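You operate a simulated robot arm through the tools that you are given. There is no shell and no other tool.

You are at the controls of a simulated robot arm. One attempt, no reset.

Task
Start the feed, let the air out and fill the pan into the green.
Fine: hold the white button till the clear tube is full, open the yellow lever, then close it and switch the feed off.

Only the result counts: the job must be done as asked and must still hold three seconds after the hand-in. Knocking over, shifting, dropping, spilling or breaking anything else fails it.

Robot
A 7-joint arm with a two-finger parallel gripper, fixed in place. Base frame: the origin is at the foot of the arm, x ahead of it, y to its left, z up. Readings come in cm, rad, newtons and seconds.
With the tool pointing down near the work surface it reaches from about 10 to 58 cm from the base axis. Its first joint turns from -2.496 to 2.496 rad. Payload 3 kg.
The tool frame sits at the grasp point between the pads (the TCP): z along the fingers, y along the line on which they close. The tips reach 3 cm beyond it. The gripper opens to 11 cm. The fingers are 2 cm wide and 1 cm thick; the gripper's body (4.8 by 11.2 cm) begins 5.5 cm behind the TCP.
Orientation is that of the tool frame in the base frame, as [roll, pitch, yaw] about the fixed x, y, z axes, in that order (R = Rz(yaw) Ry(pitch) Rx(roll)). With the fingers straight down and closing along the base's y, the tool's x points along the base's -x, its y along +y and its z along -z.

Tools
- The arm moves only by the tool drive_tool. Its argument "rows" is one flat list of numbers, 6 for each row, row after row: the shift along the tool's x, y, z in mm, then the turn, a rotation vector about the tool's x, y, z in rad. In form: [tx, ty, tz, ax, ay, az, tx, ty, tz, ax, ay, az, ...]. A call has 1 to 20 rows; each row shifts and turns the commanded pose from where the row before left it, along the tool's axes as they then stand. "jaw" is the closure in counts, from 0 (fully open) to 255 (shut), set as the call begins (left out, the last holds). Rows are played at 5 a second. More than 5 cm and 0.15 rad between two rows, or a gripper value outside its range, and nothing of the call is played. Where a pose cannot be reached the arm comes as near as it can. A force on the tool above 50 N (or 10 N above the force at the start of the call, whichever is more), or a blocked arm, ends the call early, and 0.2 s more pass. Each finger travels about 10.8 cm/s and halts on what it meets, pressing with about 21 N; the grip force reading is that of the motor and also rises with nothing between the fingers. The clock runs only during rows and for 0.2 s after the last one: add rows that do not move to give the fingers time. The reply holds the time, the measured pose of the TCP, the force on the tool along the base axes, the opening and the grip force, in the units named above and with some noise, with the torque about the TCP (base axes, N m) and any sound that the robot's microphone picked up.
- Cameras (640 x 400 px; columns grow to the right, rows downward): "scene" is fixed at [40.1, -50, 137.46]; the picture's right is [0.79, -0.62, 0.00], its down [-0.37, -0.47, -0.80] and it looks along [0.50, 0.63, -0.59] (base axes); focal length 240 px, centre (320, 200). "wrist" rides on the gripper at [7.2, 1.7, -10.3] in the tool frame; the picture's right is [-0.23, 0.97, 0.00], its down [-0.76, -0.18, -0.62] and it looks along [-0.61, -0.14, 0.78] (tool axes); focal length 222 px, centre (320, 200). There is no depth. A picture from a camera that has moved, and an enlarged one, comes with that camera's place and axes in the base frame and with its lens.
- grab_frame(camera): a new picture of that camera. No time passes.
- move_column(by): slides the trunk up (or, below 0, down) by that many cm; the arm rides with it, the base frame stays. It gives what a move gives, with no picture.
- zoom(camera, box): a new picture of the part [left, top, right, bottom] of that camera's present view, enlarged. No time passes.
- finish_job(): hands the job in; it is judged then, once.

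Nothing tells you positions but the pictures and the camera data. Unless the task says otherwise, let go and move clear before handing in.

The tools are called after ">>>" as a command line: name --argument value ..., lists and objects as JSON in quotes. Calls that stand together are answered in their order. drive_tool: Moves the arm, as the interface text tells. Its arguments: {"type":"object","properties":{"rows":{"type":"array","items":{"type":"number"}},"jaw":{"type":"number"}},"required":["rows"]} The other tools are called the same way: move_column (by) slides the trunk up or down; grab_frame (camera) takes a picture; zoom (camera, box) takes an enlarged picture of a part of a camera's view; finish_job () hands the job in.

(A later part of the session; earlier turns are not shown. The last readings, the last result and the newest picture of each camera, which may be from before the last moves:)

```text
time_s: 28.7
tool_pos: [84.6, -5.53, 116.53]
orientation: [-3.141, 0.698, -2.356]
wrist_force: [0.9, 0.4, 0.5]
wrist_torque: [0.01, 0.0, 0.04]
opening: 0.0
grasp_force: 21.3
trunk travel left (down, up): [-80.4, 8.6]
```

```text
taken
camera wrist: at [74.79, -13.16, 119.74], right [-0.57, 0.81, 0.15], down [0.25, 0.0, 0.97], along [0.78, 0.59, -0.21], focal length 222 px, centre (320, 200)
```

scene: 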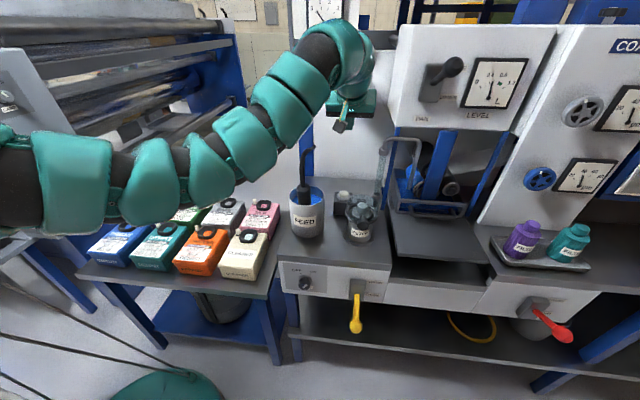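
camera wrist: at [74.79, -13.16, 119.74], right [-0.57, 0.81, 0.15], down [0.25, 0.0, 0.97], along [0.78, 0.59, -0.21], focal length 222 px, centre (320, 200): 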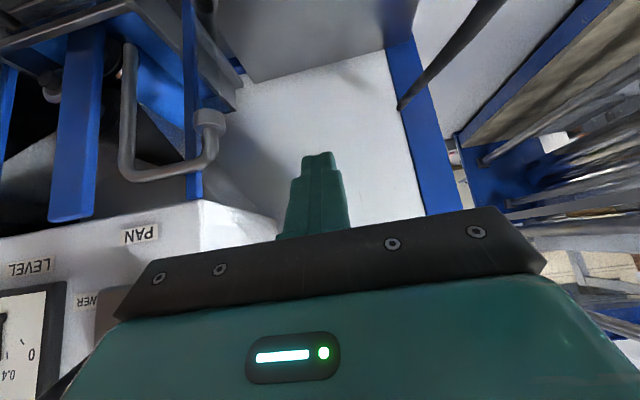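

The tool is now high over the button area with the arm clear of the can and hose. I'll step forward a little and lower to a few centimetres above the button, then check.

>>> drive_tool --rows '[-28.3, 0, 23.8, 0, 0, 0, 25.7, 0, 30.6, 0, 0, 0, 25.7, 0, 30.6, 0, 0, 0, 25.7, 0, 30.6, 0, 0, 0]'

>>> grab_frame --camera "scene"

>>> grab_frame --camera "wrist"

>>> zoom --camera "scene" --box '[290, 110, 418, 190]'

```text
time_s: 29.7
tool_pos: [87.04, -3.03, 104.58]
orientation: [-3.141, 0.702, -2.355]
wrist_force: [-0.6, 0.0, 0.8]
wrist_torque: [0.01, 0.0, 0.03]
opening: 0.0
grasp_force: 21.0
trunk travel left (down, up): [-80.4, 8.6]
```

```text
taken
```

scene: 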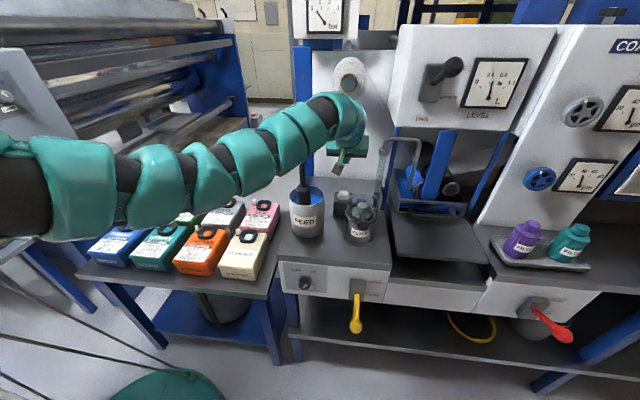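

```text
taken
camera wrist: at [77.17, -10.65, 107.72], right [-0.57, 0.81, 0.15], down [0.25, 0.0, 0.97], along [0.78, 0.59, -0.21], focal length 222 px, centre (320, 200)
```

wrist: 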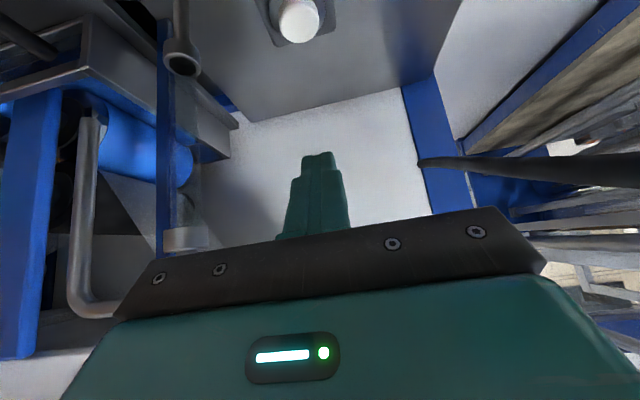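

```text
5.00 times, centred on (354, 150) of scene
camera zoom: at [40.1, -50.0, 137.46], right [0.79, -0.62, 0.0], down [-0.37, -0.47, -0.8], along [0.5, 0.63, -0.59], focal length 1202 px, centre (150, 450)
```

zoom: 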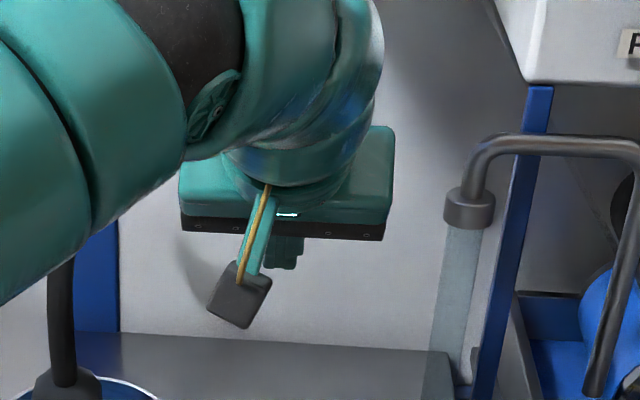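

The lines now agree: button top at u≈61.4, v≈63.6, z≈90. I'll go down to about a centimetre above it and check from both cameras.

>>> drive_tool --rows '[-6.1, 0, 5.2, 0, 0, 0, 22.5, 0, 26.8, 0, 0, 0, 22.5, 0, 26.8, 0, 0, 0, 16, 0, 19.1, 0, 0, 0]'

>>> grab_frame --camera "wrist"

>>> zoom --camera "scene" --box '[280, 120, 440, 220]'

```text
time_s: 30.7
tool_pos: [87.01, -2.95, 95.02]
orientation: [3.14, 0.7, -2.355]
wrist_force: [0.4, -0.6, 0.1]
wrist_torque: [-0.03, 0.0, 0.02]
opening: 0.0
grasp_force: 21.5
out of reach, approached as far as the arm can: row 4
trunk travel left (down, up): [-80.4, 8.6]
```

```text
taken
camera wrist: at [77.26, -10.54, 98.22], right [-0.57, 0.81, 0.15], down [0.25, 0.0, 0.97], along [0.78, 0.58, -0.21], focal length 222 px, centre (320, 200)
```

wrist: 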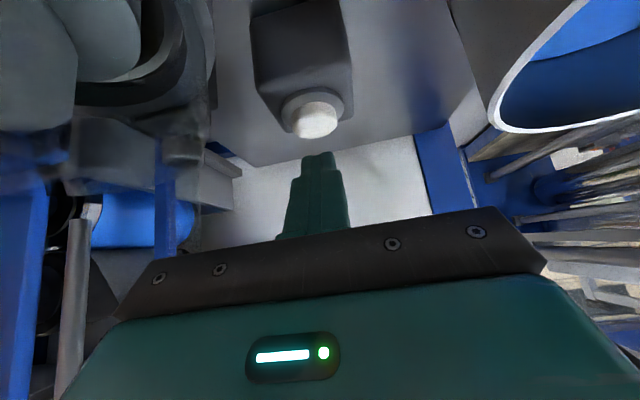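

```text
4.00 times, centred on (360, 170) of scene
camera zoom: at [40.1, -50.0, 137.46], right [0.79, -0.62, 0.0], down [-0.37, -0.47, -0.8], along [0.5, 0.63, -0.59], focal length 962 px, centre (160, 320)
```

zoom: 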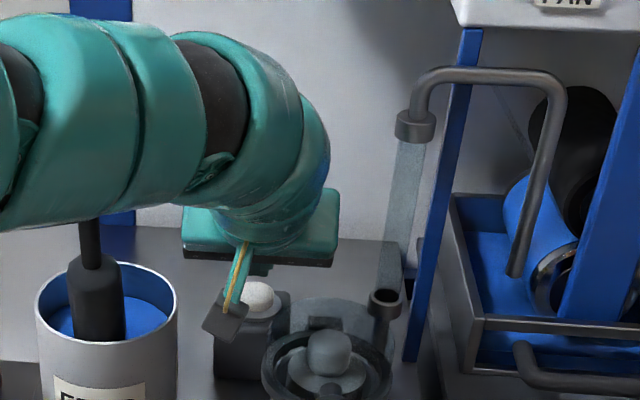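

The arm hit its reach limit at TCP z=95, just short of the button. I'll lower the trunk 1.5 cm instead and then nudge forward a little.

>>> move_column --by -1.5

>>> drive_tool --rows '[-6.1, 0, 5.2, 0, 0, 0, 0, 0, 0, 0, 0, 0]'

>>> zoom --camera "wrist" --box '[240, 70, 400, 170]'

>>> zoom --camera "scene" --box '[310, 170, 390, 220]'

```text
time_s: 31.3
tool_pos: [87.17, -2.86, 93.64]
orientation: [3.141, 0.698, -2.354]
wrist_force: [0.3, -0.4, 0.0]
wrist_torque: [0.0, -0.01, 0.01]
opening: 0.01
grasp_force: 21.0
trunk travel left (down, up): [-78.9, 10.1]
```

```text
time_s: 31.9
tool_pos: [87.09, -2.86, 93.6]
orientation: [-3.142, 0.702, -2.357]
wrist_force: [0.3, -0.3, -0.2]
wrist_torque: [0.01, -0.01, -0.03]
opening: 0.0
grasp_force: 21.6
out of reach, approached as far as the arm can: row 1
trunk travel left (down, up): [-78.9, 10.1]
```

```text
4.00 times, centred on (320, 120) of wrist
camera zoom: at [77.28, -10.48, 96.77], right [-0.57, 0.81, 0.15], down [0.25, 0.0, 0.97], along [0.78, 0.59, -0.21], focal length 888 px, centre (320, 520)
```

zoom: 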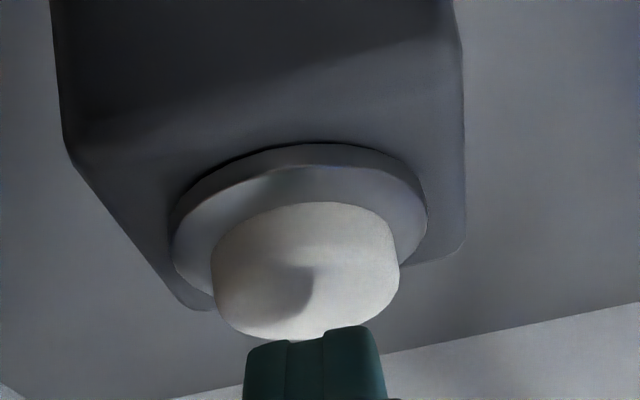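

```text
8.00 times, centred on (350, 195) of scene
camera zoom: at [40.1, -50.0, 137.46], right [0.79, -0.62, 0.0], down [-0.37, -0.47, -0.8], along [0.5, 0.63, -0.59], focal length 1924 px, centre (80, 240)
```

zoom: 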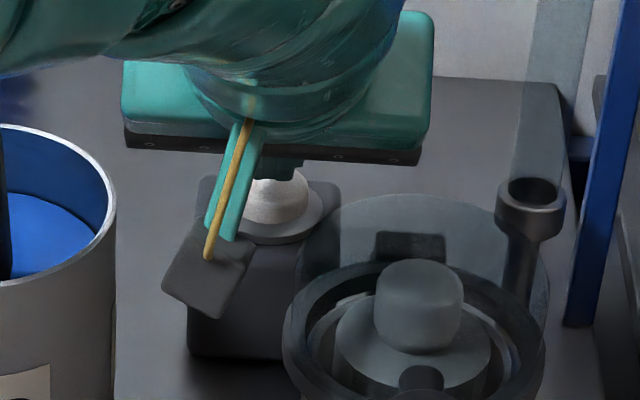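

The closed fingertips are centred just above the button. I'll lower the trunk in small steps until contact shows in the force reading.

>>> move_column --by -1.0

>>> zoom --camera "wrist" --box '[240, 70, 400, 170]'

>>> zoom --camera "scene" --box '[310, 120, 438, 200]'

```text
time_s: 32.5
tool_pos: [87.11, -2.86, 92.61]
orientation: [-3.14, 0.702, -2.356]
wrist_force: [-0.9, 0.1, 0.8]
wrist_torque: [-0.02, 0.0, -0.04]
opening: 0.03
grasp_force: 21.1
trunk travel left (down, up): [-77.9, 11.1]
```

```text
4.00 times, centred on (320, 120) of wrist
camera zoom: at [77.27, -10.48, 95.78], right [-0.57, 0.81, 0.15], down [0.25, 0.0, 0.97], along [0.78, 0.59, -0.21], focal length 888 px, centre (320, 520)
```

zoom: 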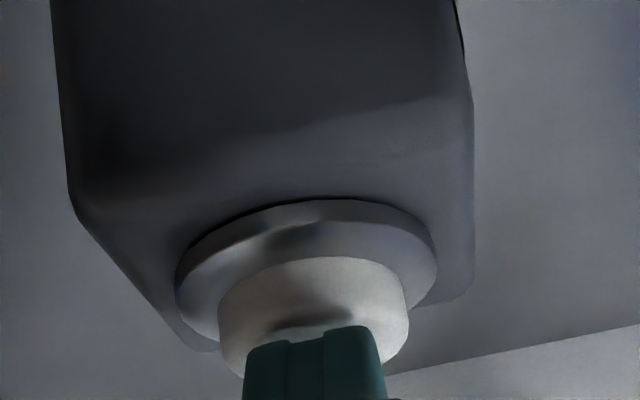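

```text
5.00 times, centred on (374, 160) of scene
camera zoom: at [40.1, -50.0, 137.46], right [0.79, -0.62, 0.0], down [-0.37, -0.47, -0.8], along [0.5, 0.63, -0.59], focal length 1202 px, centre (50, 400)
```

zoom: 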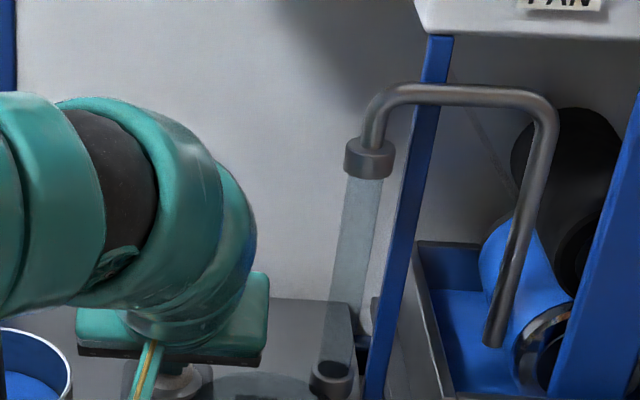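

There's no contact force yet. I'll lower a further half centimetre.

>>> move_column --by -0.5

>>> zoom --camera "wrist" --box '[240, 70, 400, 170]'

>>> zoom --camera "scene" --box '[350, 130, 430, 180]'

```text
time_s: 33.0
tool_pos: [87.1, -2.96, 92.53]
orientation: [-3.135, 0.705, -2.35]
wrist_force: [3.2, 0.9, 19.5]
wrist_torque: [-1.35, 0.19, 0.21]
opening: 0.0
grasp_force: 20.9
trunk travel left (down, up): [-77.4, 11.6]
```

```text
4.00 times, centred on (320, 120) of wrist
camera zoom: at [77.29, -10.48, 95.64], right [-0.57, 0.81, 0.14], down [0.25, 0.0, 0.97], along [0.79, 0.58, -0.2], focal length 888 px, centre (320, 520)
```

zoom: 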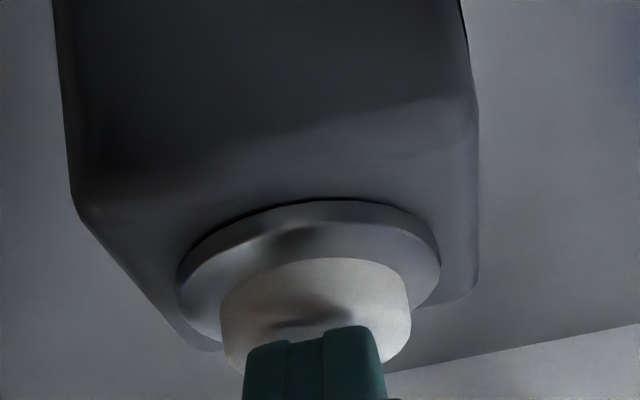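

```text
8.00 times, centred on (390, 155) of scene
camera zoom: at [40.1, -50.0, 137.46], right [0.79, -0.62, 0.0], down [-0.37, -0.47, -0.8], along [0.5, 0.63, -0.59], focal length 1924 px, centre (-240, 560)
```

zoom: 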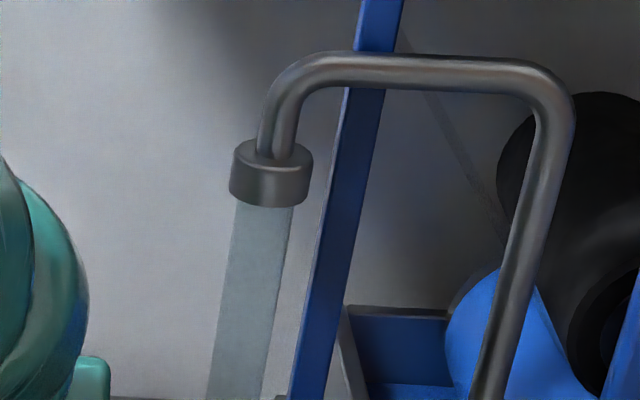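

The 19.5 N contact isn't the button. The torque places it about 7 cm to the side, where the gripper body meets the clear filter bowl. I'll lift off at once and check that nothing shifted.

>>> move_column --by 1.5

>>> zoom --camera "scene" --box '[310, 170, 390, 220]'

>>> grab_frame --camera "wrist"

```text
time_s: 33.7
tool_pos: [87.08, -2.88, 93.46]
orientation: [3.139, 0.698, -2.357]
wrist_force: [-0.1, -0.4, 1.0]
wrist_torque: [0.02, 0.03, 0.02]
opening: 0.0
grasp_force: 21.1
trunk travel left (down, up): [-78.9, 10.1]
```

```text
8.00 times, centred on (350, 195) of scene
camera zoom: at [40.1, -50.0, 137.46], right [0.79, -0.62, 0.0], down [-0.37, -0.47, -0.8], along [0.5, 0.63, -0.59], focal length 1924 px, centre (80, 240)
```

zoom: 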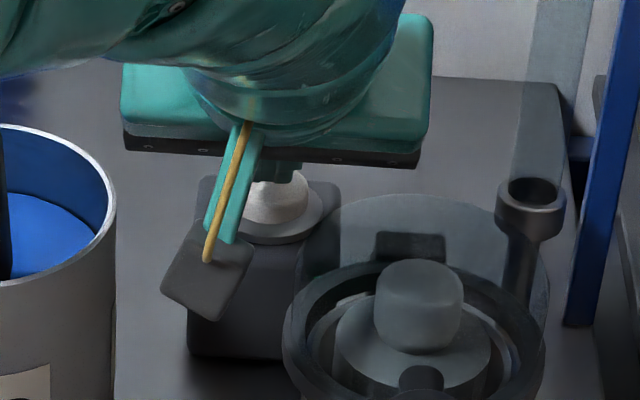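

```text
taken
camera wrist: at [77.23, -10.48, 96.68], right [-0.57, 0.81, 0.15], down [0.26, 0.0, 0.97], along [0.78, 0.59, -0.21], focal length 222 px, centre (320, 200)
```

wrist: 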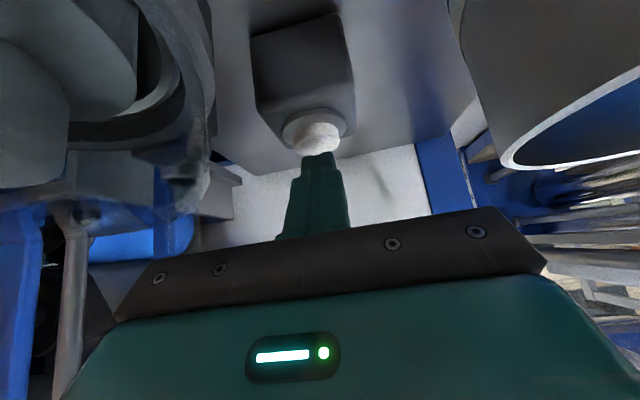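

Nothing moved. I need about 1 cm more reach inward, so I'll lift the arm and lower the trunk to put the wrist level with the shoulder. Then I'll come in slightly left and deeper so the body passes behind the bowl.

>>> drive_tool --rows '[-19.3, 0, -23, 0, 0, 0, -19.3, 0, -23, 0, 0, 0, -19.3, 0, -23, 0, 0, 0]'

>>> drive_tool --rows '[-9.2, 8, 7.7, 0, 0, 0, 0, 0, 0, 0, 0, 0]'

>>> grab_frame --camera "scene"

```text
time_s: 34.5
tool_pos: [87.21, -2.85, 102.85]
orientation: [3.141, 0.699, -2.356]
wrist_force: [-0.1, -0.6, 0.4]
wrist_torque: [0.0, 0.02, -0.01]
opening: 0.0
grasp_force: 20.2
trunk travel left (down, up): [-78.9, 10.1]
```

```text
time_s: 35.1
tool_pos: [87.39, -1.35, 102.7]
orientation: [3.14, 0.701, -2.357]
wrist_force: [0.1, 0.0, -0.9]
wrist_torque: [-0.01, -0.02, -0.01]
opening: 0.01
grasp_force: 21.5
trunk travel left (down, up): [-78.9, 10.1]
```

```text
taken
```

scene: 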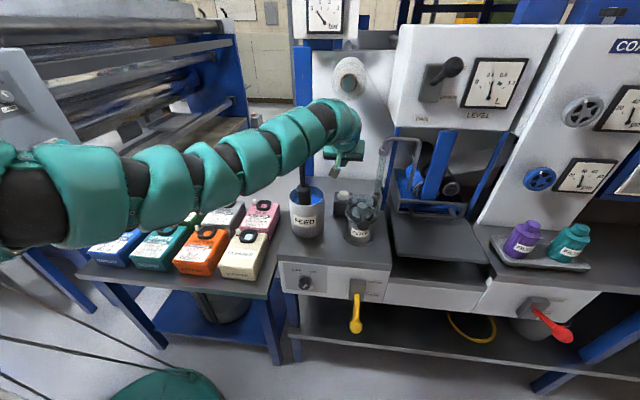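

The arm reached the deeper position (u≈60.8, v≈62.8). Now I'll lower the trunk in stages, watching force and the clearance to can, hose and bowl.

>>> move_column --by -6

>>> zoom --camera "scene" --box '[270, 110, 414, 200]'

>>> grab_frame --camera "wrist"

```text
time_s: 36.1
tool_pos: [87.42, -1.35, 96.8]
orientation: [-3.141, 0.701, -2.353]
wrist_force: [-1.2, -0.2, -0.3]
wrist_torque: [0.0, -0.01, 0.02]
opening: 0.02
grasp_force: 21.4
trunk travel left (down, up): [-72.9, 16.1]
```

```text
4.44 times, centred on (342, 155) of scene
camera zoom: at [40.1, -50.0, 137.46], right [0.79, -0.62, 0.0], down [-0.37, -0.47, -0.8], along [0.5, 0.63, -0.59], focal length 1069 px, centre (222, 400)
```

zoom: 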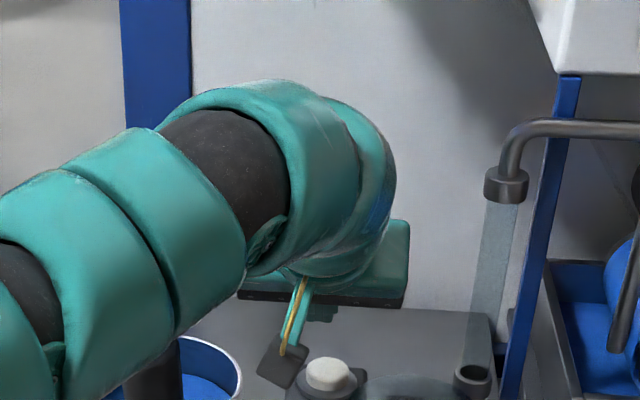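

```text
taken
camera wrist: at [77.53, -9.0, 99.93], right [-0.57, 0.81, 0.15], down [0.25, 0.0, 0.97], along [0.78, 0.59, -0.21], focal length 222 px, centre (320, 200)
```

wrist: 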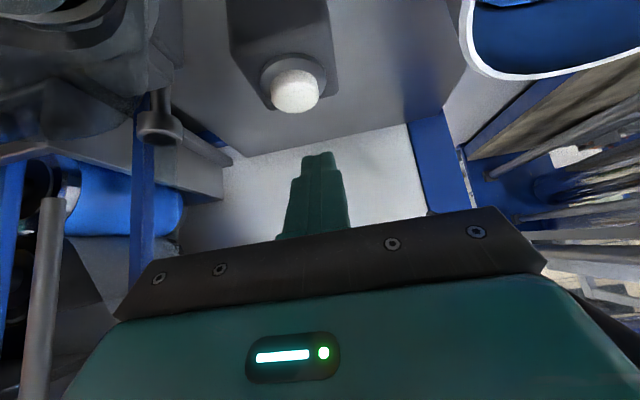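

>>> grab_frame --camera "scene"

```text
taken
```

scene: 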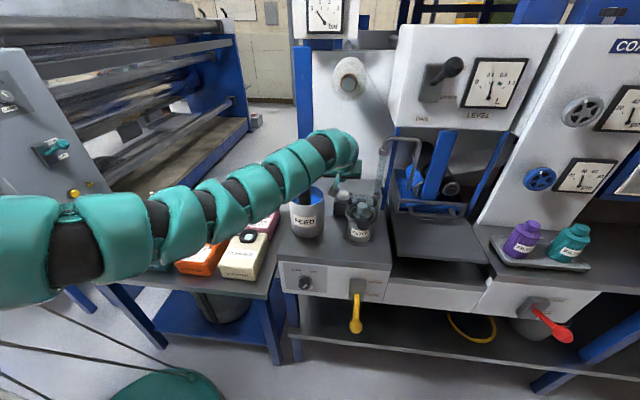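

>>> zoom --camera "scene" --box '[270, 150, 350, 200]'

>>> zoom --camera "wrist" --box '[400, 0, 640, 150]'

>>> zoom --camera "wrist" --box '[0, 0, 320, 200]'

```text
8.00 times, centred on (310, 175) of scene
camera zoom: at [40.1, -50.0, 137.46], right [0.79, -0.62, 0.0], down [-0.37, -0.47, -0.8], along [0.5, 0.63, -0.59], focal length 1924 px, centre (400, 400)
```

zoom: 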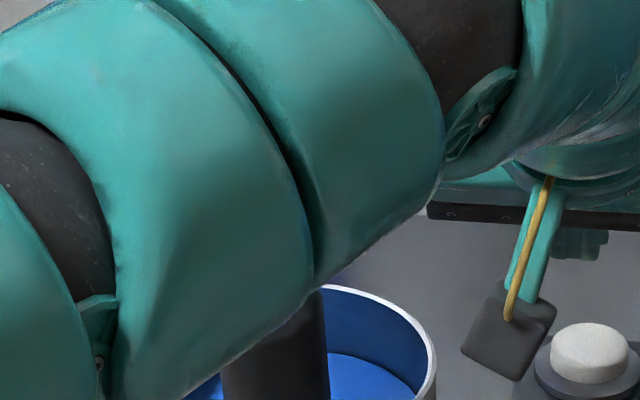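

```text
2.67 times, centred on (520, 75) of wrist
camera zoom: at [77.53, -9.0, 99.93], right [-0.57, 0.81, 0.15], down [0.25, 0.0, 0.97], along [0.78, 0.59, -0.21], focal length 592 px, centre (-213, 533)
```

zoom: 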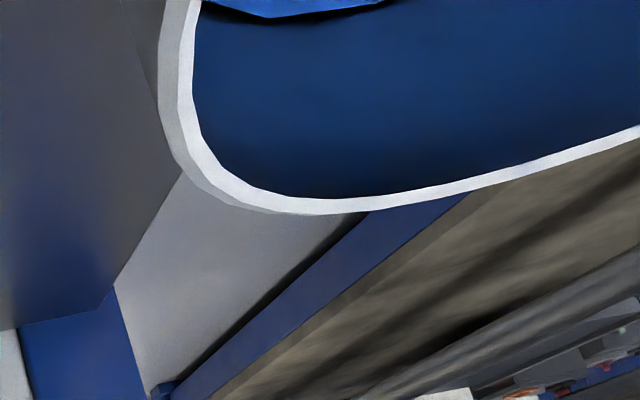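

```text
2.00 times, centred on (160, 100) of wrist
camera zoom: at [77.53, -9.0, 99.93], right [-0.57, 0.81, 0.15], down [0.25, 0.0, 0.97], along [0.78, 0.59, -0.21], focal length 444 px, centre (640, 400)
```

zoom: 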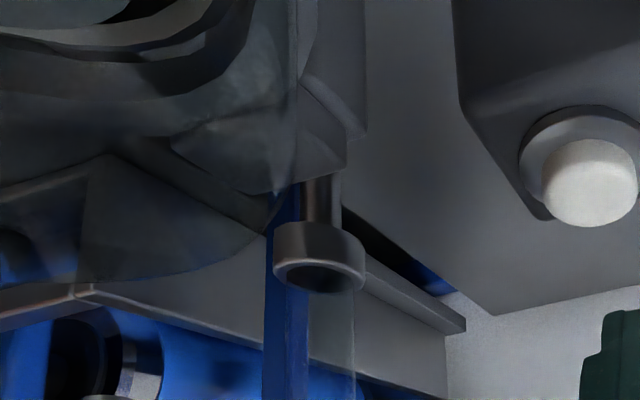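

The forearm has clearance from the wand and hose, and the bowl now lies clear of the gripper's edge. I'll continue lowering.

>>> move_column --by -3

>>> grab_frame --camera "wrist"

>>> zoom --camera "scene" --box '[290, 140, 418, 220]'

```text
time_s: 36.8
tool_pos: [87.46, -1.31, 93.79]
orientation: [-3.141, 0.7, -2.353]
wrist_force: [-0.1, -0.3, -0.2]
wrist_torque: [-0.01, -0.01, 0.02]
opening: 0.0
grasp_force: 21.1
trunk travel left (down, up): [-69.9, 19.1]
```

```text
taken
camera wrist: at [77.54, -9.0, 96.93], right [-0.57, 0.81, 0.15], down [0.25, 0.0, 0.97], along [0.78, 0.59, -0.21], focal length 222 px, centre (320, 200)
```

wrist: 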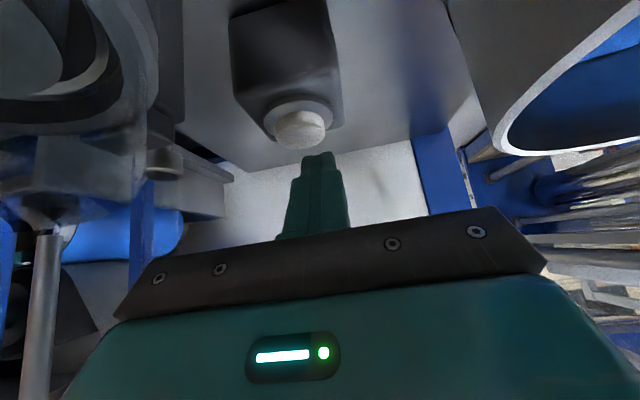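

```text
5.00 times, centred on (354, 180) of scene
camera zoom: at [40.1, -50.0, 137.46], right [0.79, -0.62, 0.0], down [-0.37, -0.47, -0.8], along [0.5, 0.63, -0.59], focal length 1202 px, centre (150, 300)
```

zoom: 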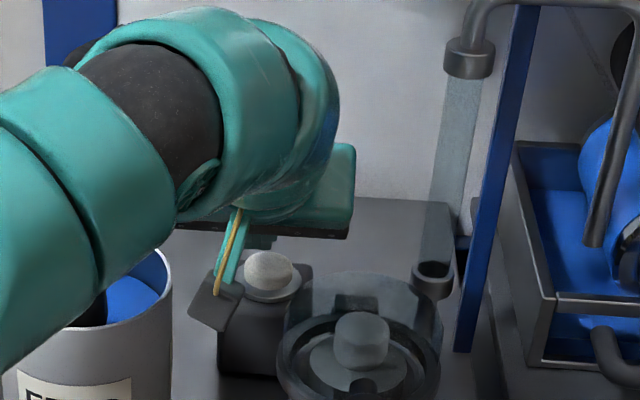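

The fingertips are just above the button, about 9 mm left of its centre. I'll shift 5 mm right and then keep lowering gently.

>>> drive_tool --rows '[0, -5, 0, 0, 0, 0]'

>>> move_column --by -1

>>> zoom --camera "wrist" --box '[220, 60, 420, 185]'

>>> zoom --camera "scene" --box '[310, 120, 438, 200]'

```text
time_s: 37.2
tool_pos: [87.71, -1.87, 93.7]
orientation: [-3.141, 0.7, -2.357]
wrist_force: [0.3, 0.3, 0.2]
wrist_torque: [-0.01, 0.0, 0.01]
opening: 0.01
grasp_force: 22.0
trunk travel left (down, up): [-69.9, 19.1]
```

```text
time_s: 37.8
tool_pos: [87.7, -1.74, 92.86]
orientation: [-3.141, 0.7, -2.353]
wrist_force: [0.2, 0.5, 0.1]
wrist_torque: [-0.01, -0.03, 0.04]
opening: 0.0
grasp_force: 21.4
trunk travel left (down, up): [-68.9, 20.1]
```

```text
3.20 times, centred on (320, 122) of wrist
camera zoom: at [77.87, -9.38, 95.93], right [-0.57, 0.81, 0.15], down [0.25, 0.0, 0.97], along [0.78, 0.59, -0.21], focal length 711 px, centre (320, 448)
```

zoom: 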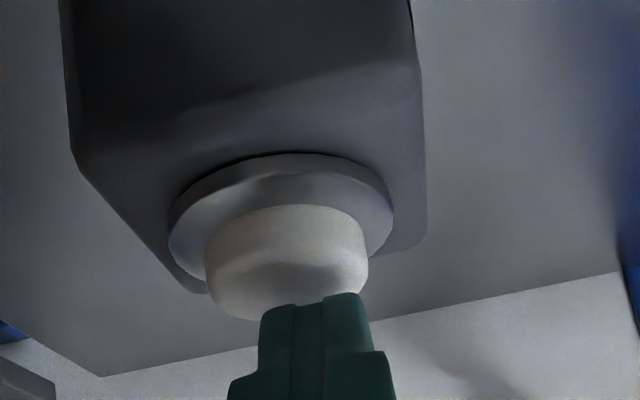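

```text
5.00 times, centred on (374, 160) of scene
camera zoom: at [40.1, -50.0, 137.46], right [0.79, -0.62, 0.0], down [-0.37, -0.47, -0.8], along [0.5, 0.63, -0.59], focal length 1202 px, centre (50, 400)
```

zoom: 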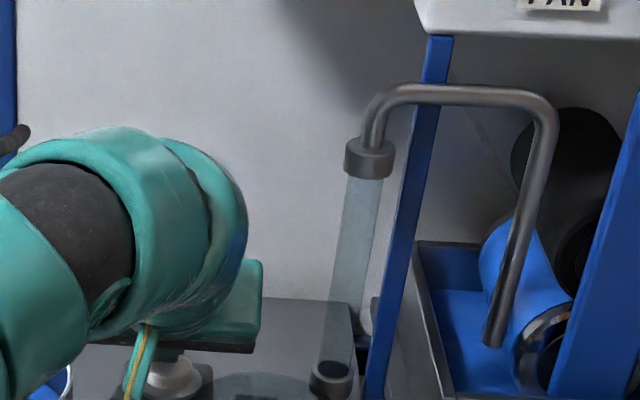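

Still no contact at tip height ~89.9. Lowering another half centimetre.

>>> move_column --by -0.5

>>> zoom --camera "wrist" --box '[220, 60, 420, 185]'

```text
time_s: 38.3
tool_pos: [87.71, -1.82, 92.29]
orientation: [3.141, 0.702, -2.355]
wrist_force: [-0.2, -0.5, 2.6]
wrist_torque: [0.03, -0.05, -0.05]
opening: 0.0
grasp_force: 20.9
trunk travel left (down, up): [-68.4, 20.6]
heard: click
```

```text
3.20 times, centred on (320, 122) of wrist
camera zoom: at [77.88, -9.39, 95.46], right [-0.57, 0.81, 0.15], down [0.25, 0.0, 0.97], along [0.78, 0.59, -0.21], focal length 711 px, centre (320, 448)
```

zoom: 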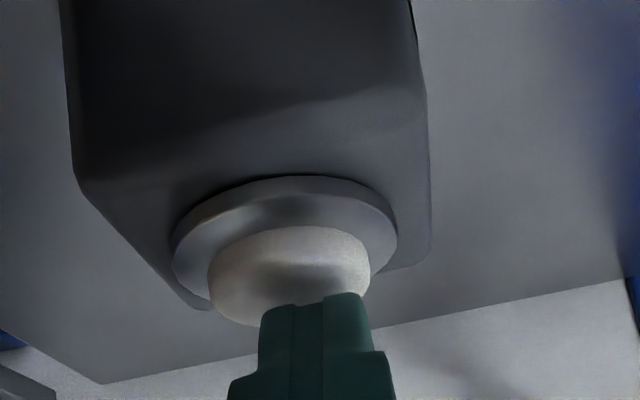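

I heard a click with a light 2.6 N force, so the button is pressed. Checking the tube now.

>>> zoom --camera "scene" --box '[350, 140, 430, 190]'

>>> drive_tool --rows '[0, 0, 0, 0, 0, 0, 0, 0, 0, 0, 0, 0, 0, 0, 0, 0, 0, 0, 0, 0, 0, 0, 0, 0]'

>>> zoom --camera "scene" --box '[350, 140, 430, 190]'

```text
8.00 times, centred on (390, 165) of scene
camera zoom: at [40.1, -50.0, 137.46], right [0.79, -0.62, 0.0], down [-0.37, -0.47, -0.8], along [0.5, 0.63, -0.59], focal length 1924 px, centre (-240, 480)
```

zoom: 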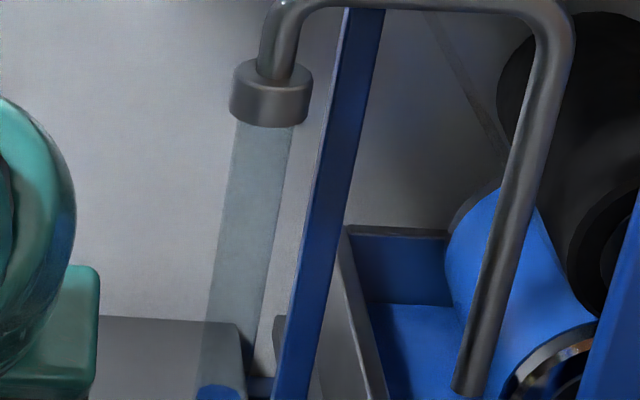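

```text
time_s: 39.3
tool_pos: [87.72, -1.89, 92.2]
orientation: [-3.141, 0.701, -2.354]
wrist_force: [1.3, 0.7, 2.6]
wrist_torque: [0.0, -0.04, -0.03]
opening: 0.01
grasp_force: 21.2
trunk travel left (down, up): [-68.4, 20.6]
```

```text
8.00 times, centred on (390, 165) of scene
camera zoom: at [40.1, -50.0, 137.46], right [0.79, -0.62, 0.0], down [-0.37, -0.47, -0.8], along [0.5, 0.63, -0.59], focal length 1924 px, centre (-240, 480)
```

zoom: 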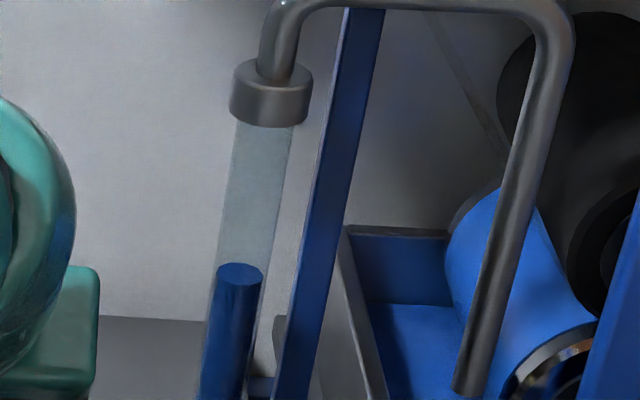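

The tube is filling with blue from below, about 40% after one second. I'll hold on and check often.

>>> drive_tool --rows '[0, 0, 0, 0, 0, 0, 0, 0, 0, 0, 0, 0, 0, 0, 0, 0, 0, 0]'

>>> zoom --camera "scene" --box '[350, 140, 430, 190]'

```text
time_s: 40.1
tool_pos: [87.76, -1.73, 92.29]
orientation: [3.14, 0.699, -2.354]
wrist_force: [0.5, 0.2, 3.8]
wrist_torque: [0.0, -0.03, -0.02]
opening: 0.0
grasp_force: 20.9
trunk travel left (down, up): [-68.4, 20.6]
```

```text
8.00 times, centred on (390, 165) of scene
camera zoom: at [40.1, -50.0, 137.46], right [0.79, -0.62, 0.0], down [-0.37, -0.47, -0.8], along [0.5, 0.63, -0.59], focal length 1924 px, centre (-240, 480)
```

zoom: 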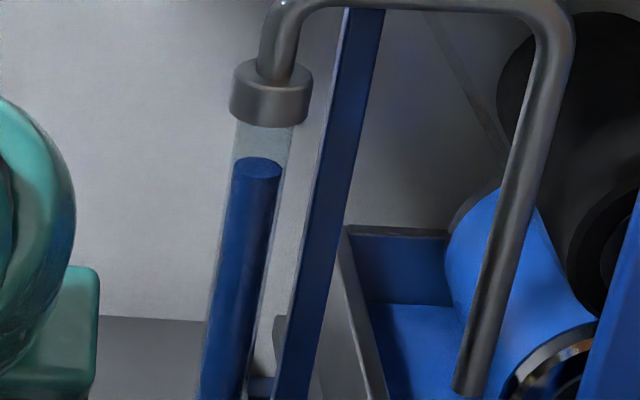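

It's nearly full. Holding for another short step.

>>> drive_tool --rows '[0, 0, 0, 0, 0, 0]'

>>> zoom --camera "scene" --box '[350, 140, 430, 190]'

>>> zoom --camera "scene" --box '[460, 55, 532, 100]'

```text
time_s: 40.5
tool_pos: [87.69, -1.68, 92.29]
orientation: [-3.141, 0.699, -2.355]
wrist_force: [0.6, -0.6, 2.2]
wrist_torque: [0.02, -0.03, -0.01]
opening: 0.0
grasp_force: 20.9
trunk travel left (down, up): [-68.4, 20.6]
```

```text
8.00 times, centred on (390, 165) of scene
camera zoom: at [40.1, -50.0, 137.46], right [0.79, -0.62, 0.0], down [-0.37, -0.47, -0.8], along [0.5, 0.63, -0.59], focal length 1924 px, centre (-240, 480)
```

zoom: 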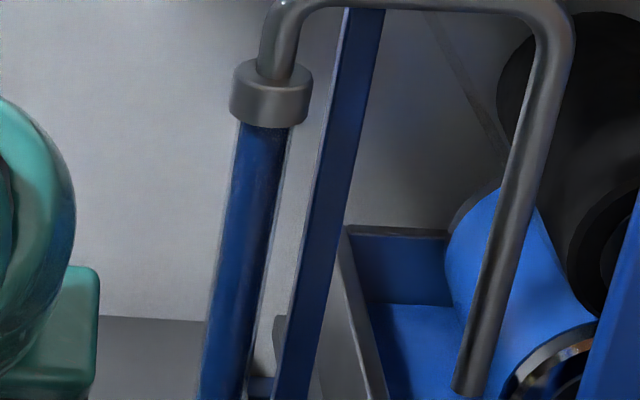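

```text
8.89 times, centred on (496, 78) of scene
camera zoom: at [40.1, -50.0, 137.46], right [0.79, -0.62, 0.0], down [-0.37, -0.47, -0.8], along [0.5, 0.63, -0.59], focal length 2137 px, centre (-1244, 1289)
```

zoom: 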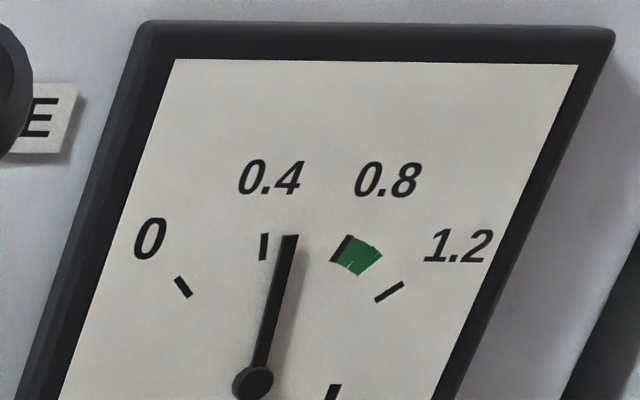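

The tube now looks full right up to the collar. I'll hold one last short step to be sure, then lift straight off the button.

>>> drive_tool --rows '[0, 0, 0, 0, 0, 0]'

>>> move_column --by 2

>>> zoom --camera "scene" --box '[350, 140, 430, 190]'

>>> grab_frame --camera "wrist"

```text
time_s: 40.9
tool_pos: [87.74, -1.75, 92.23]
orientation: [-3.141, 0.698, -2.353]
wrist_force: [1.3, -0.3, 2.7]
wrist_torque: [0.01, -0.04, 0.01]
opening: 0.0
grasp_force: 21.2
trunk travel left (down, up): [-68.4, 20.6]
```

```text
time_s: 41.6
tool_pos: [87.79, -1.88, 94.28]
orientation: [3.138, 0.702, -2.355]
wrist_force: [-0.7, -1.5, 0.6]
wrist_torque: [0.0, 0.03, 0.02]
opening: 0.0
grasp_force: 21.2
trunk travel left (down, up): [-70.4, 18.6]
```

```text
8.00 times, centred on (390, 165) of scene
camera zoom: at [40.1, -50.0, 137.46], right [0.79, -0.62, 0.0], down [-0.37, -0.47, -0.8], along [0.5, 0.63, -0.59], focal length 1924 px, centre (-240, 480)
```

zoom: 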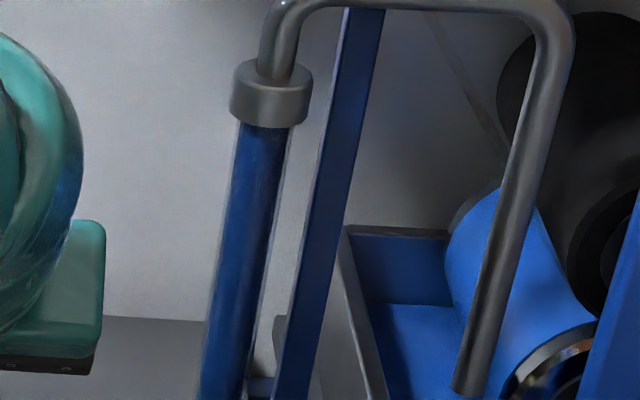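

```text
taken
camera wrist: at [77.9, -9.4, 97.37], right [-0.57, 0.81, 0.15], down [0.25, 0.0, 0.97], along [0.78, 0.59, -0.21], focal length 222 px, centre (320, 200)
```

wrist: 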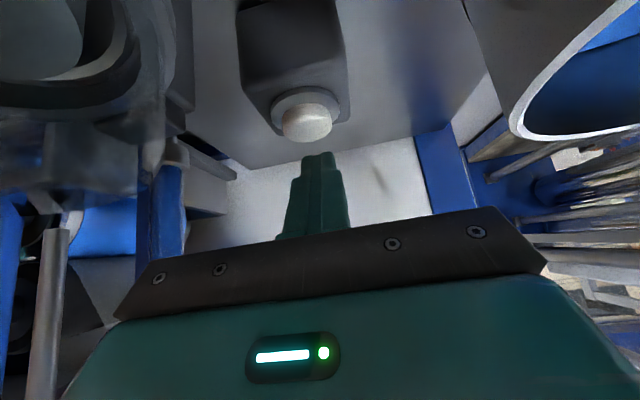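

The tube stays full after releasing. Next I'll rise clear of the can and bowl and back straight out over the bench toward the front.

>>> move_column --by 12

>>> drive_tool --rows '[30.6, 0, -25.7, 0, 0, 0, 30.6, 0, -25.7, 0, 0, 0, 30.6, 0, -25.7, 0, 0, 0, 30.6, 0, -25.7, 0, 0, 0, 30.6, 0, -25.7, 0, 0, 0, 30.6, 0, -25.7, 0, 0, 0, 30.6, 0, -25.7, 0, 0, 0, 30.6, 0, -25.7, 0, 0, 0, 30.6, 0, -25.7, 0, 0, 0]'

>>> grab_frame --camera "scene"

```text
time_s: 43.1
tool_pos: [87.66, -1.86, 106.31]
orientation: [3.139, 0.7, -2.358]
wrist_force: [-0.2, 0.0, -0.1]
wrist_torque: [-0.05, 0.03, 0.01]
opening: 0.0
grasp_force: 21.1
trunk travel left (down, up): [-82.4, 6.6]
```

```text
time_s: 45.1
tool_pos: [62.16, -27.34, 106.31]
orientation: [3.139, 0.702, -2.355]
wrist_force: [0.5, -0.1, 0.0]
wrist_torque: [0.0, 0.0, 0.03]
opening: 0.02
grasp_force: 20.9
trunk travel left (down, up): [-82.4, 6.6]
```

```text
taken
```

scene: 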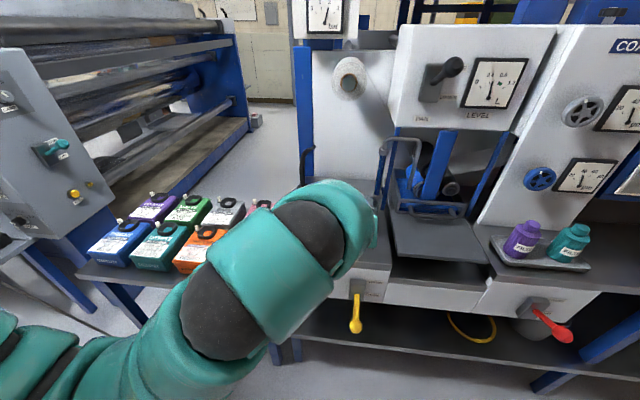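

The arm is clear of the bench and the tube stays full. I'll level the tool toward the panel, shift right in front of the yellow lever and roll 90° so the jaws can straddle the lever from above and below.

>>> drive_tool --rows '[0, 0, 0, 0, -0.145, 0, 0, 0, 0, 0, -0.145, 0, 0, 0, 0, 0, -0.145, 0, 0, 0, 0, 0, -0.145, 0, 0, 0, 0, 0, -0.145, 0, 0, 0, 0, 0, -0.145, 0, 0, -33.5, -35, 0, 0, 0, 0, -33.5, -35, 0, 0, 0]' --jaw 116

>>> drive_tool --rows '[0, 0, 0, 0, 0, 0.1427, 0, 0, 0, 0, 0, 0.1427, 0, 0, 0, 0, 0, 0.1427, 0, 0, 0, 0, 0, 0.1427, 0, 0, 0, 0, 0, 0.1427, 0, 0, 0, 0, 0, 0.1427, 0, 0, 0, 0, 0, 0.1427, 0, 0, 0, 0, 0, 0.1427, 0, 0, 0, 0, 0, 0.1427, 0, 0, 0, 0, 0, 0.1427, 0, 0, 0, 0, 0, 0.1427]'

>>> grab_frame --camera "scene"

>>> grab_frame --camera "wrist"

```text
time_s: 46.9
tool_pos: [62.09, -37.09, 106.01]
orientation: [-0.204, 1.57, 0.584]
wrist_force: [-0.2, 0.2, 0.2]
wrist_torque: [0.05, 0.02, -0.03]
opening: 5.98
grasp_force: 0.1
trunk travel left (down, up): [-82.4, 6.6]
```

```text
time_s: 49.3
tool_pos: [62.01, -36.96, 106.28]
orientation: [1.57, -0.004, 2.358]
wrist_force: [0.1, 0.4, -0.1]
wrist_torque: [-0.01, -0.01, 0.01]
opening: 5.98
grasp_force: 0.0
trunk travel left (down, up): [-82.4, 6.6]
```

```text
taken
```

scene: 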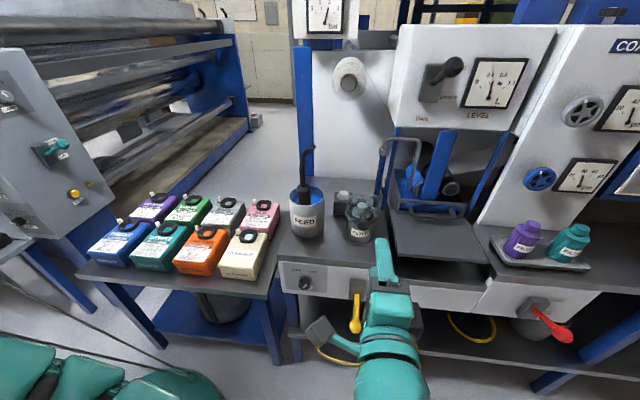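

```text
taken
camera wrist: at [49.67, -39.29, 107.81], right [0.16, -0.16, 0.97], down [0.1, -0.98, -0.18], along [0.98, 0.13, -0.14], focal length 222 px, centre (320, 200)
```

wrist: 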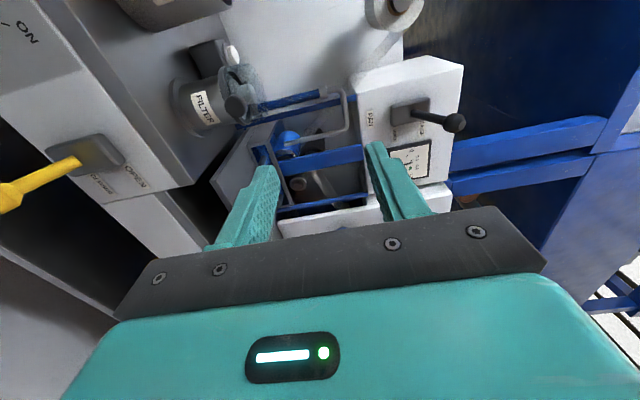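

The jaws are now vertical in front of the bench at the lever's lane (v≈70). I'll lower the trunk to bring them to lever height, still several centimetres short of it.

>>> move_column --by -32

>>> grab_frame --camera "scene"

>>> grab_frame --camera "wrist"

```text
time_s: 52.5
tool_pos: [62.12, -36.95, 74.18]
orientation: [1.569, 0.0, 2.358]
wrist_force: [0.2, -0.4, 0.7]
wrist_torque: [-0.03, 0.03, 0.01]
opening: 5.99
grasp_force: 0.1
trunk travel left (down, up): [-50.4, 38.6]
```

```text
taken
```

scene: 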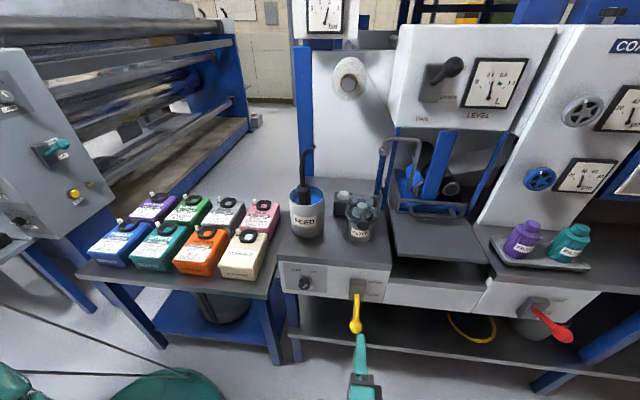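

```text
taken
camera wrist: at [49.66, -39.27, 75.79], right [0.16, -0.16, 0.97], down [0.1, -0.98, -0.18], along [0.98, 0.12, -0.14], focal length 222 px, centre (320, 200)
```

wrist: 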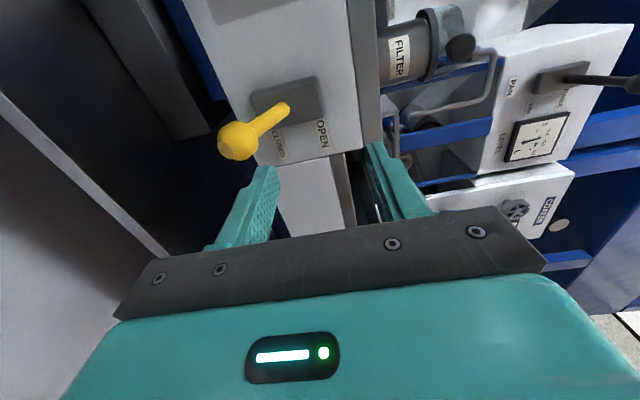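

From both views the lever's ball is at u=28.9, v=70.0, z=65.5, and the shaft enters the plate at z≈69. I'll drop to the ball's height and slide in so one finger is above the lever and one below.

>>> drive_tool --rows '[0, -28, 0, 0, 0, 0, 0, -28, 0, 0, 0, 0, 0, -28, 0, 0, 0, 0, 0, 0, 25, 0, 0, 0, 0, 0, 25, 0, 0, 0]' --jaw 128

>>> grab_frame --camera "wrist"

>>> zoom --camera "scene" --box '[290, 270, 450, 370]'

```text
time_s: 53.7
tool_pos: [65.69, -33.46, 65.78]
orientation: [1.571, 0.0, 2.359]
wrist_force: [-0.5, 0.2, 0.6]
wrist_torque: [0.02, 0.01, 0.01]
opening: 5.48
grasp_force: 0.1
trunk travel left (down, up): [-50.4, 38.6]
```

```text
taken
camera wrist: at [53.27, -35.74, 67.34], right [0.16, -0.16, 0.97], down [0.1, -0.98, -0.18], along [0.98, 0.12, -0.14], focal length 222 px, centre (320, 200)
```

wrist: 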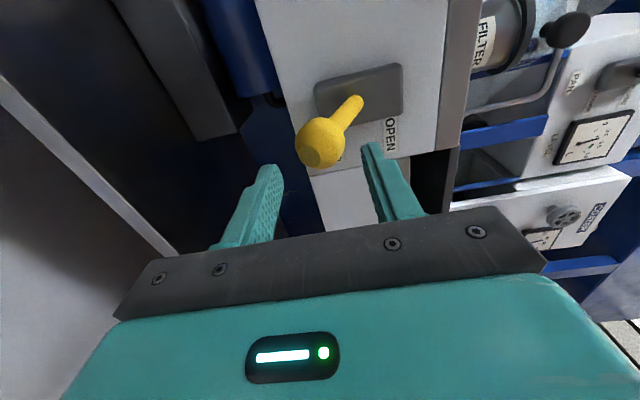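

```text
4.00 times, centred on (370, 320) of scene
camera zoom: at [40.1, -50.0, 137.46], right [0.79, -0.62, 0.0], down [-0.37, -0.47, -0.8], along [0.5, 0.63, -0.59], focal length 962 px, centre (120, -280)
```

zoom: 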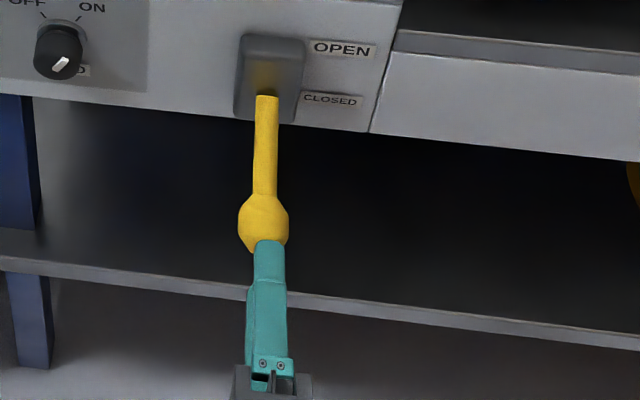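

The ball is exactly on the tool axis, about 6 cm ahead. Moving in so it sits between the fingers without touching.

>>> drive_tool --rows '[0, 0, 20, 0, 0, 0, 0, 0, 20, 0, 0, 0, 0, 0, 20, 0, 0, 0]'

>>> grab_frame --camera "wrist"

>>> grab_frame --camera "scene"

>>> zoom --camera "scene" --box '[470, 60, 518, 90]'

```text
time_s: 54.5
tool_pos: [69.92, -29.17, 65.82]
orientation: [1.571, 0.0, 2.357]
wrist_force: [0.1, -0.1, -0.2]
wrist_torque: [0.0, 0.0, 0.0]
opening: 5.46
grasp_force: 0.0
trunk travel left (down, up): [-50.4, 38.6]
```

```text
taken
camera wrist: at [57.45, -31.49, 67.46], right [0.16, -0.16, 0.97], down [0.1, -0.98, -0.18], along [0.98, 0.12, -0.14], focal length 222 px, centre (320, 200)
```

wrist: 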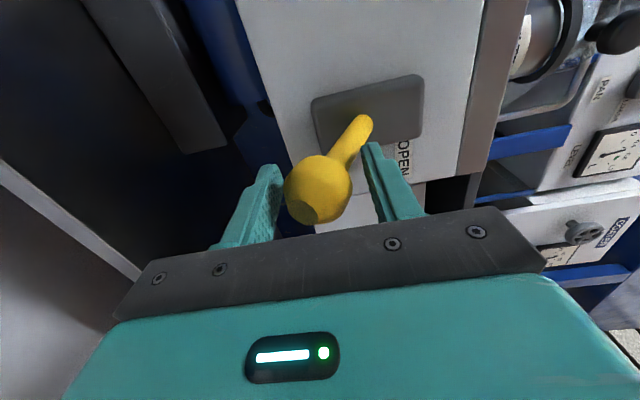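

```text
taken
```

scene: 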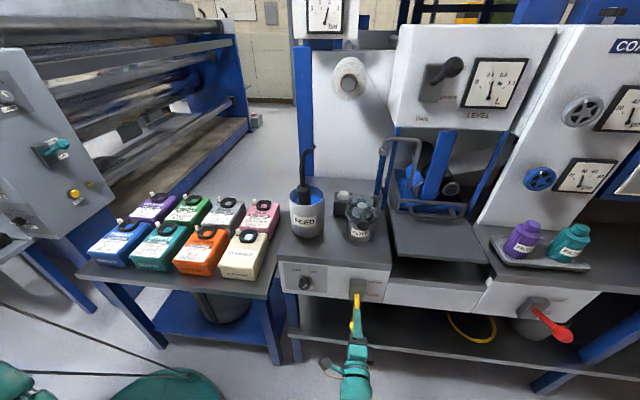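

```text
13.33 times, centred on (494, 75) of scene
camera zoom: at [40.1, -50.0, 137.46], right [0.79, -0.62, 0.0], down [-0.37, -0.47, -0.8], along [0.5, 0.63, -0.59], focal length 3206 px, centre (-2000, 1867)
```

zoom: 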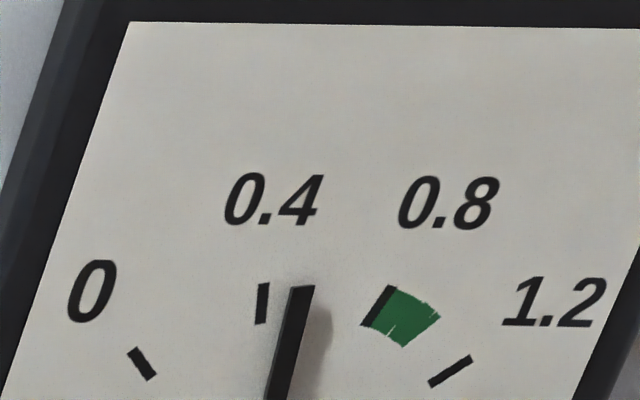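

The ball is between the fingers and the gauge still reads about 0.5. I'll start lifting the lever and look straight away.

>>> drive_tool --rows '[0, 20, 0, 0, 0, 0, 0, 20, 0, 0, 0, 0, 0, 20, 0, 0, 0, 0]'

>>> zoom --camera "scene" --box '[470, 60, 518, 90]'

>>> grab_frame --camera "wrist"

>>> zoom --camera "scene" --box '[290, 250, 450, 350]'

```text
time_s: 55.3
tool_pos: [69.99, -29.14, 71.81]
orientation: [1.57, -0.001, 2.357]
wrist_force: [-1.6, -0.5, 2.0]
wrist_torque: [0.0, 0.04, -0.02]
opening: 5.56
grasp_force: 0.8
trunk travel left (down, up): [-50.4, 38.6]
```

```text
13.33 times, centred on (494, 75) of scene
camera zoom: at [40.1, -50.0, 137.46], right [0.79, -0.62, 0.0], down [-0.37, -0.47, -0.8], along [0.5, 0.63, -0.59], focal length 3206 px, centre (-2000, 1867)
```

zoom: 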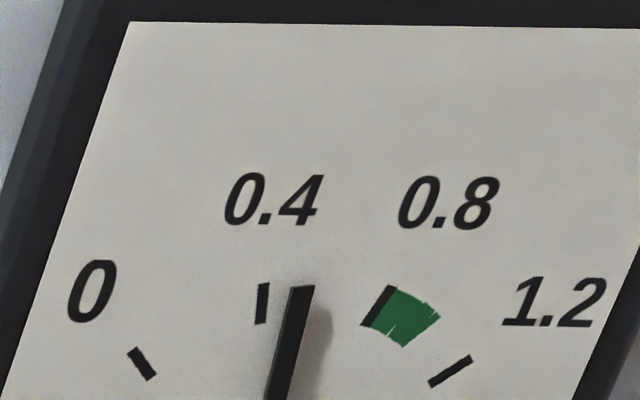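

```text
taken
camera wrist: at [57.46, -31.47, 73.54], right [0.16, -0.16, 0.97], down [0.1, -0.98, -0.18], along [0.98, 0.13, -0.14], focal length 222 px, centre (320, 200)
```

wrist: 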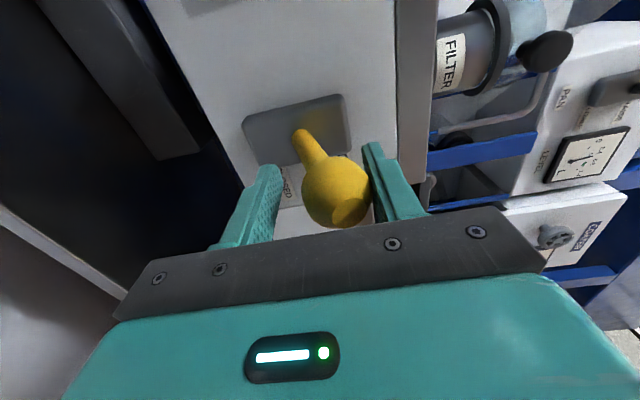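

```text
4.00 times, centred on (370, 300) of scene
camera zoom: at [40.1, -50.0, 137.46], right [0.79, -0.62, 0.0], down [-0.37, -0.47, -0.8], along [0.5, 0.63, -0.59], focal length 962 px, centre (120, -200)
```

zoom: 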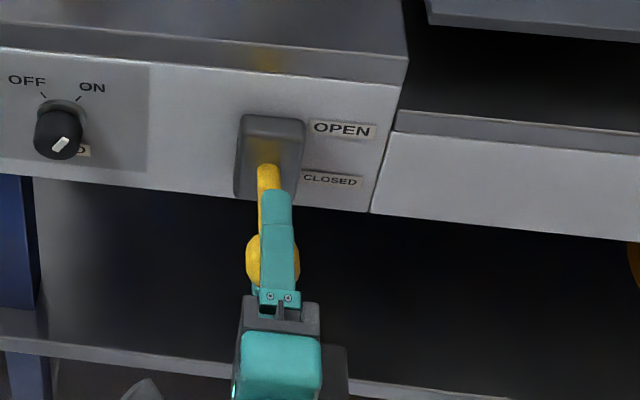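

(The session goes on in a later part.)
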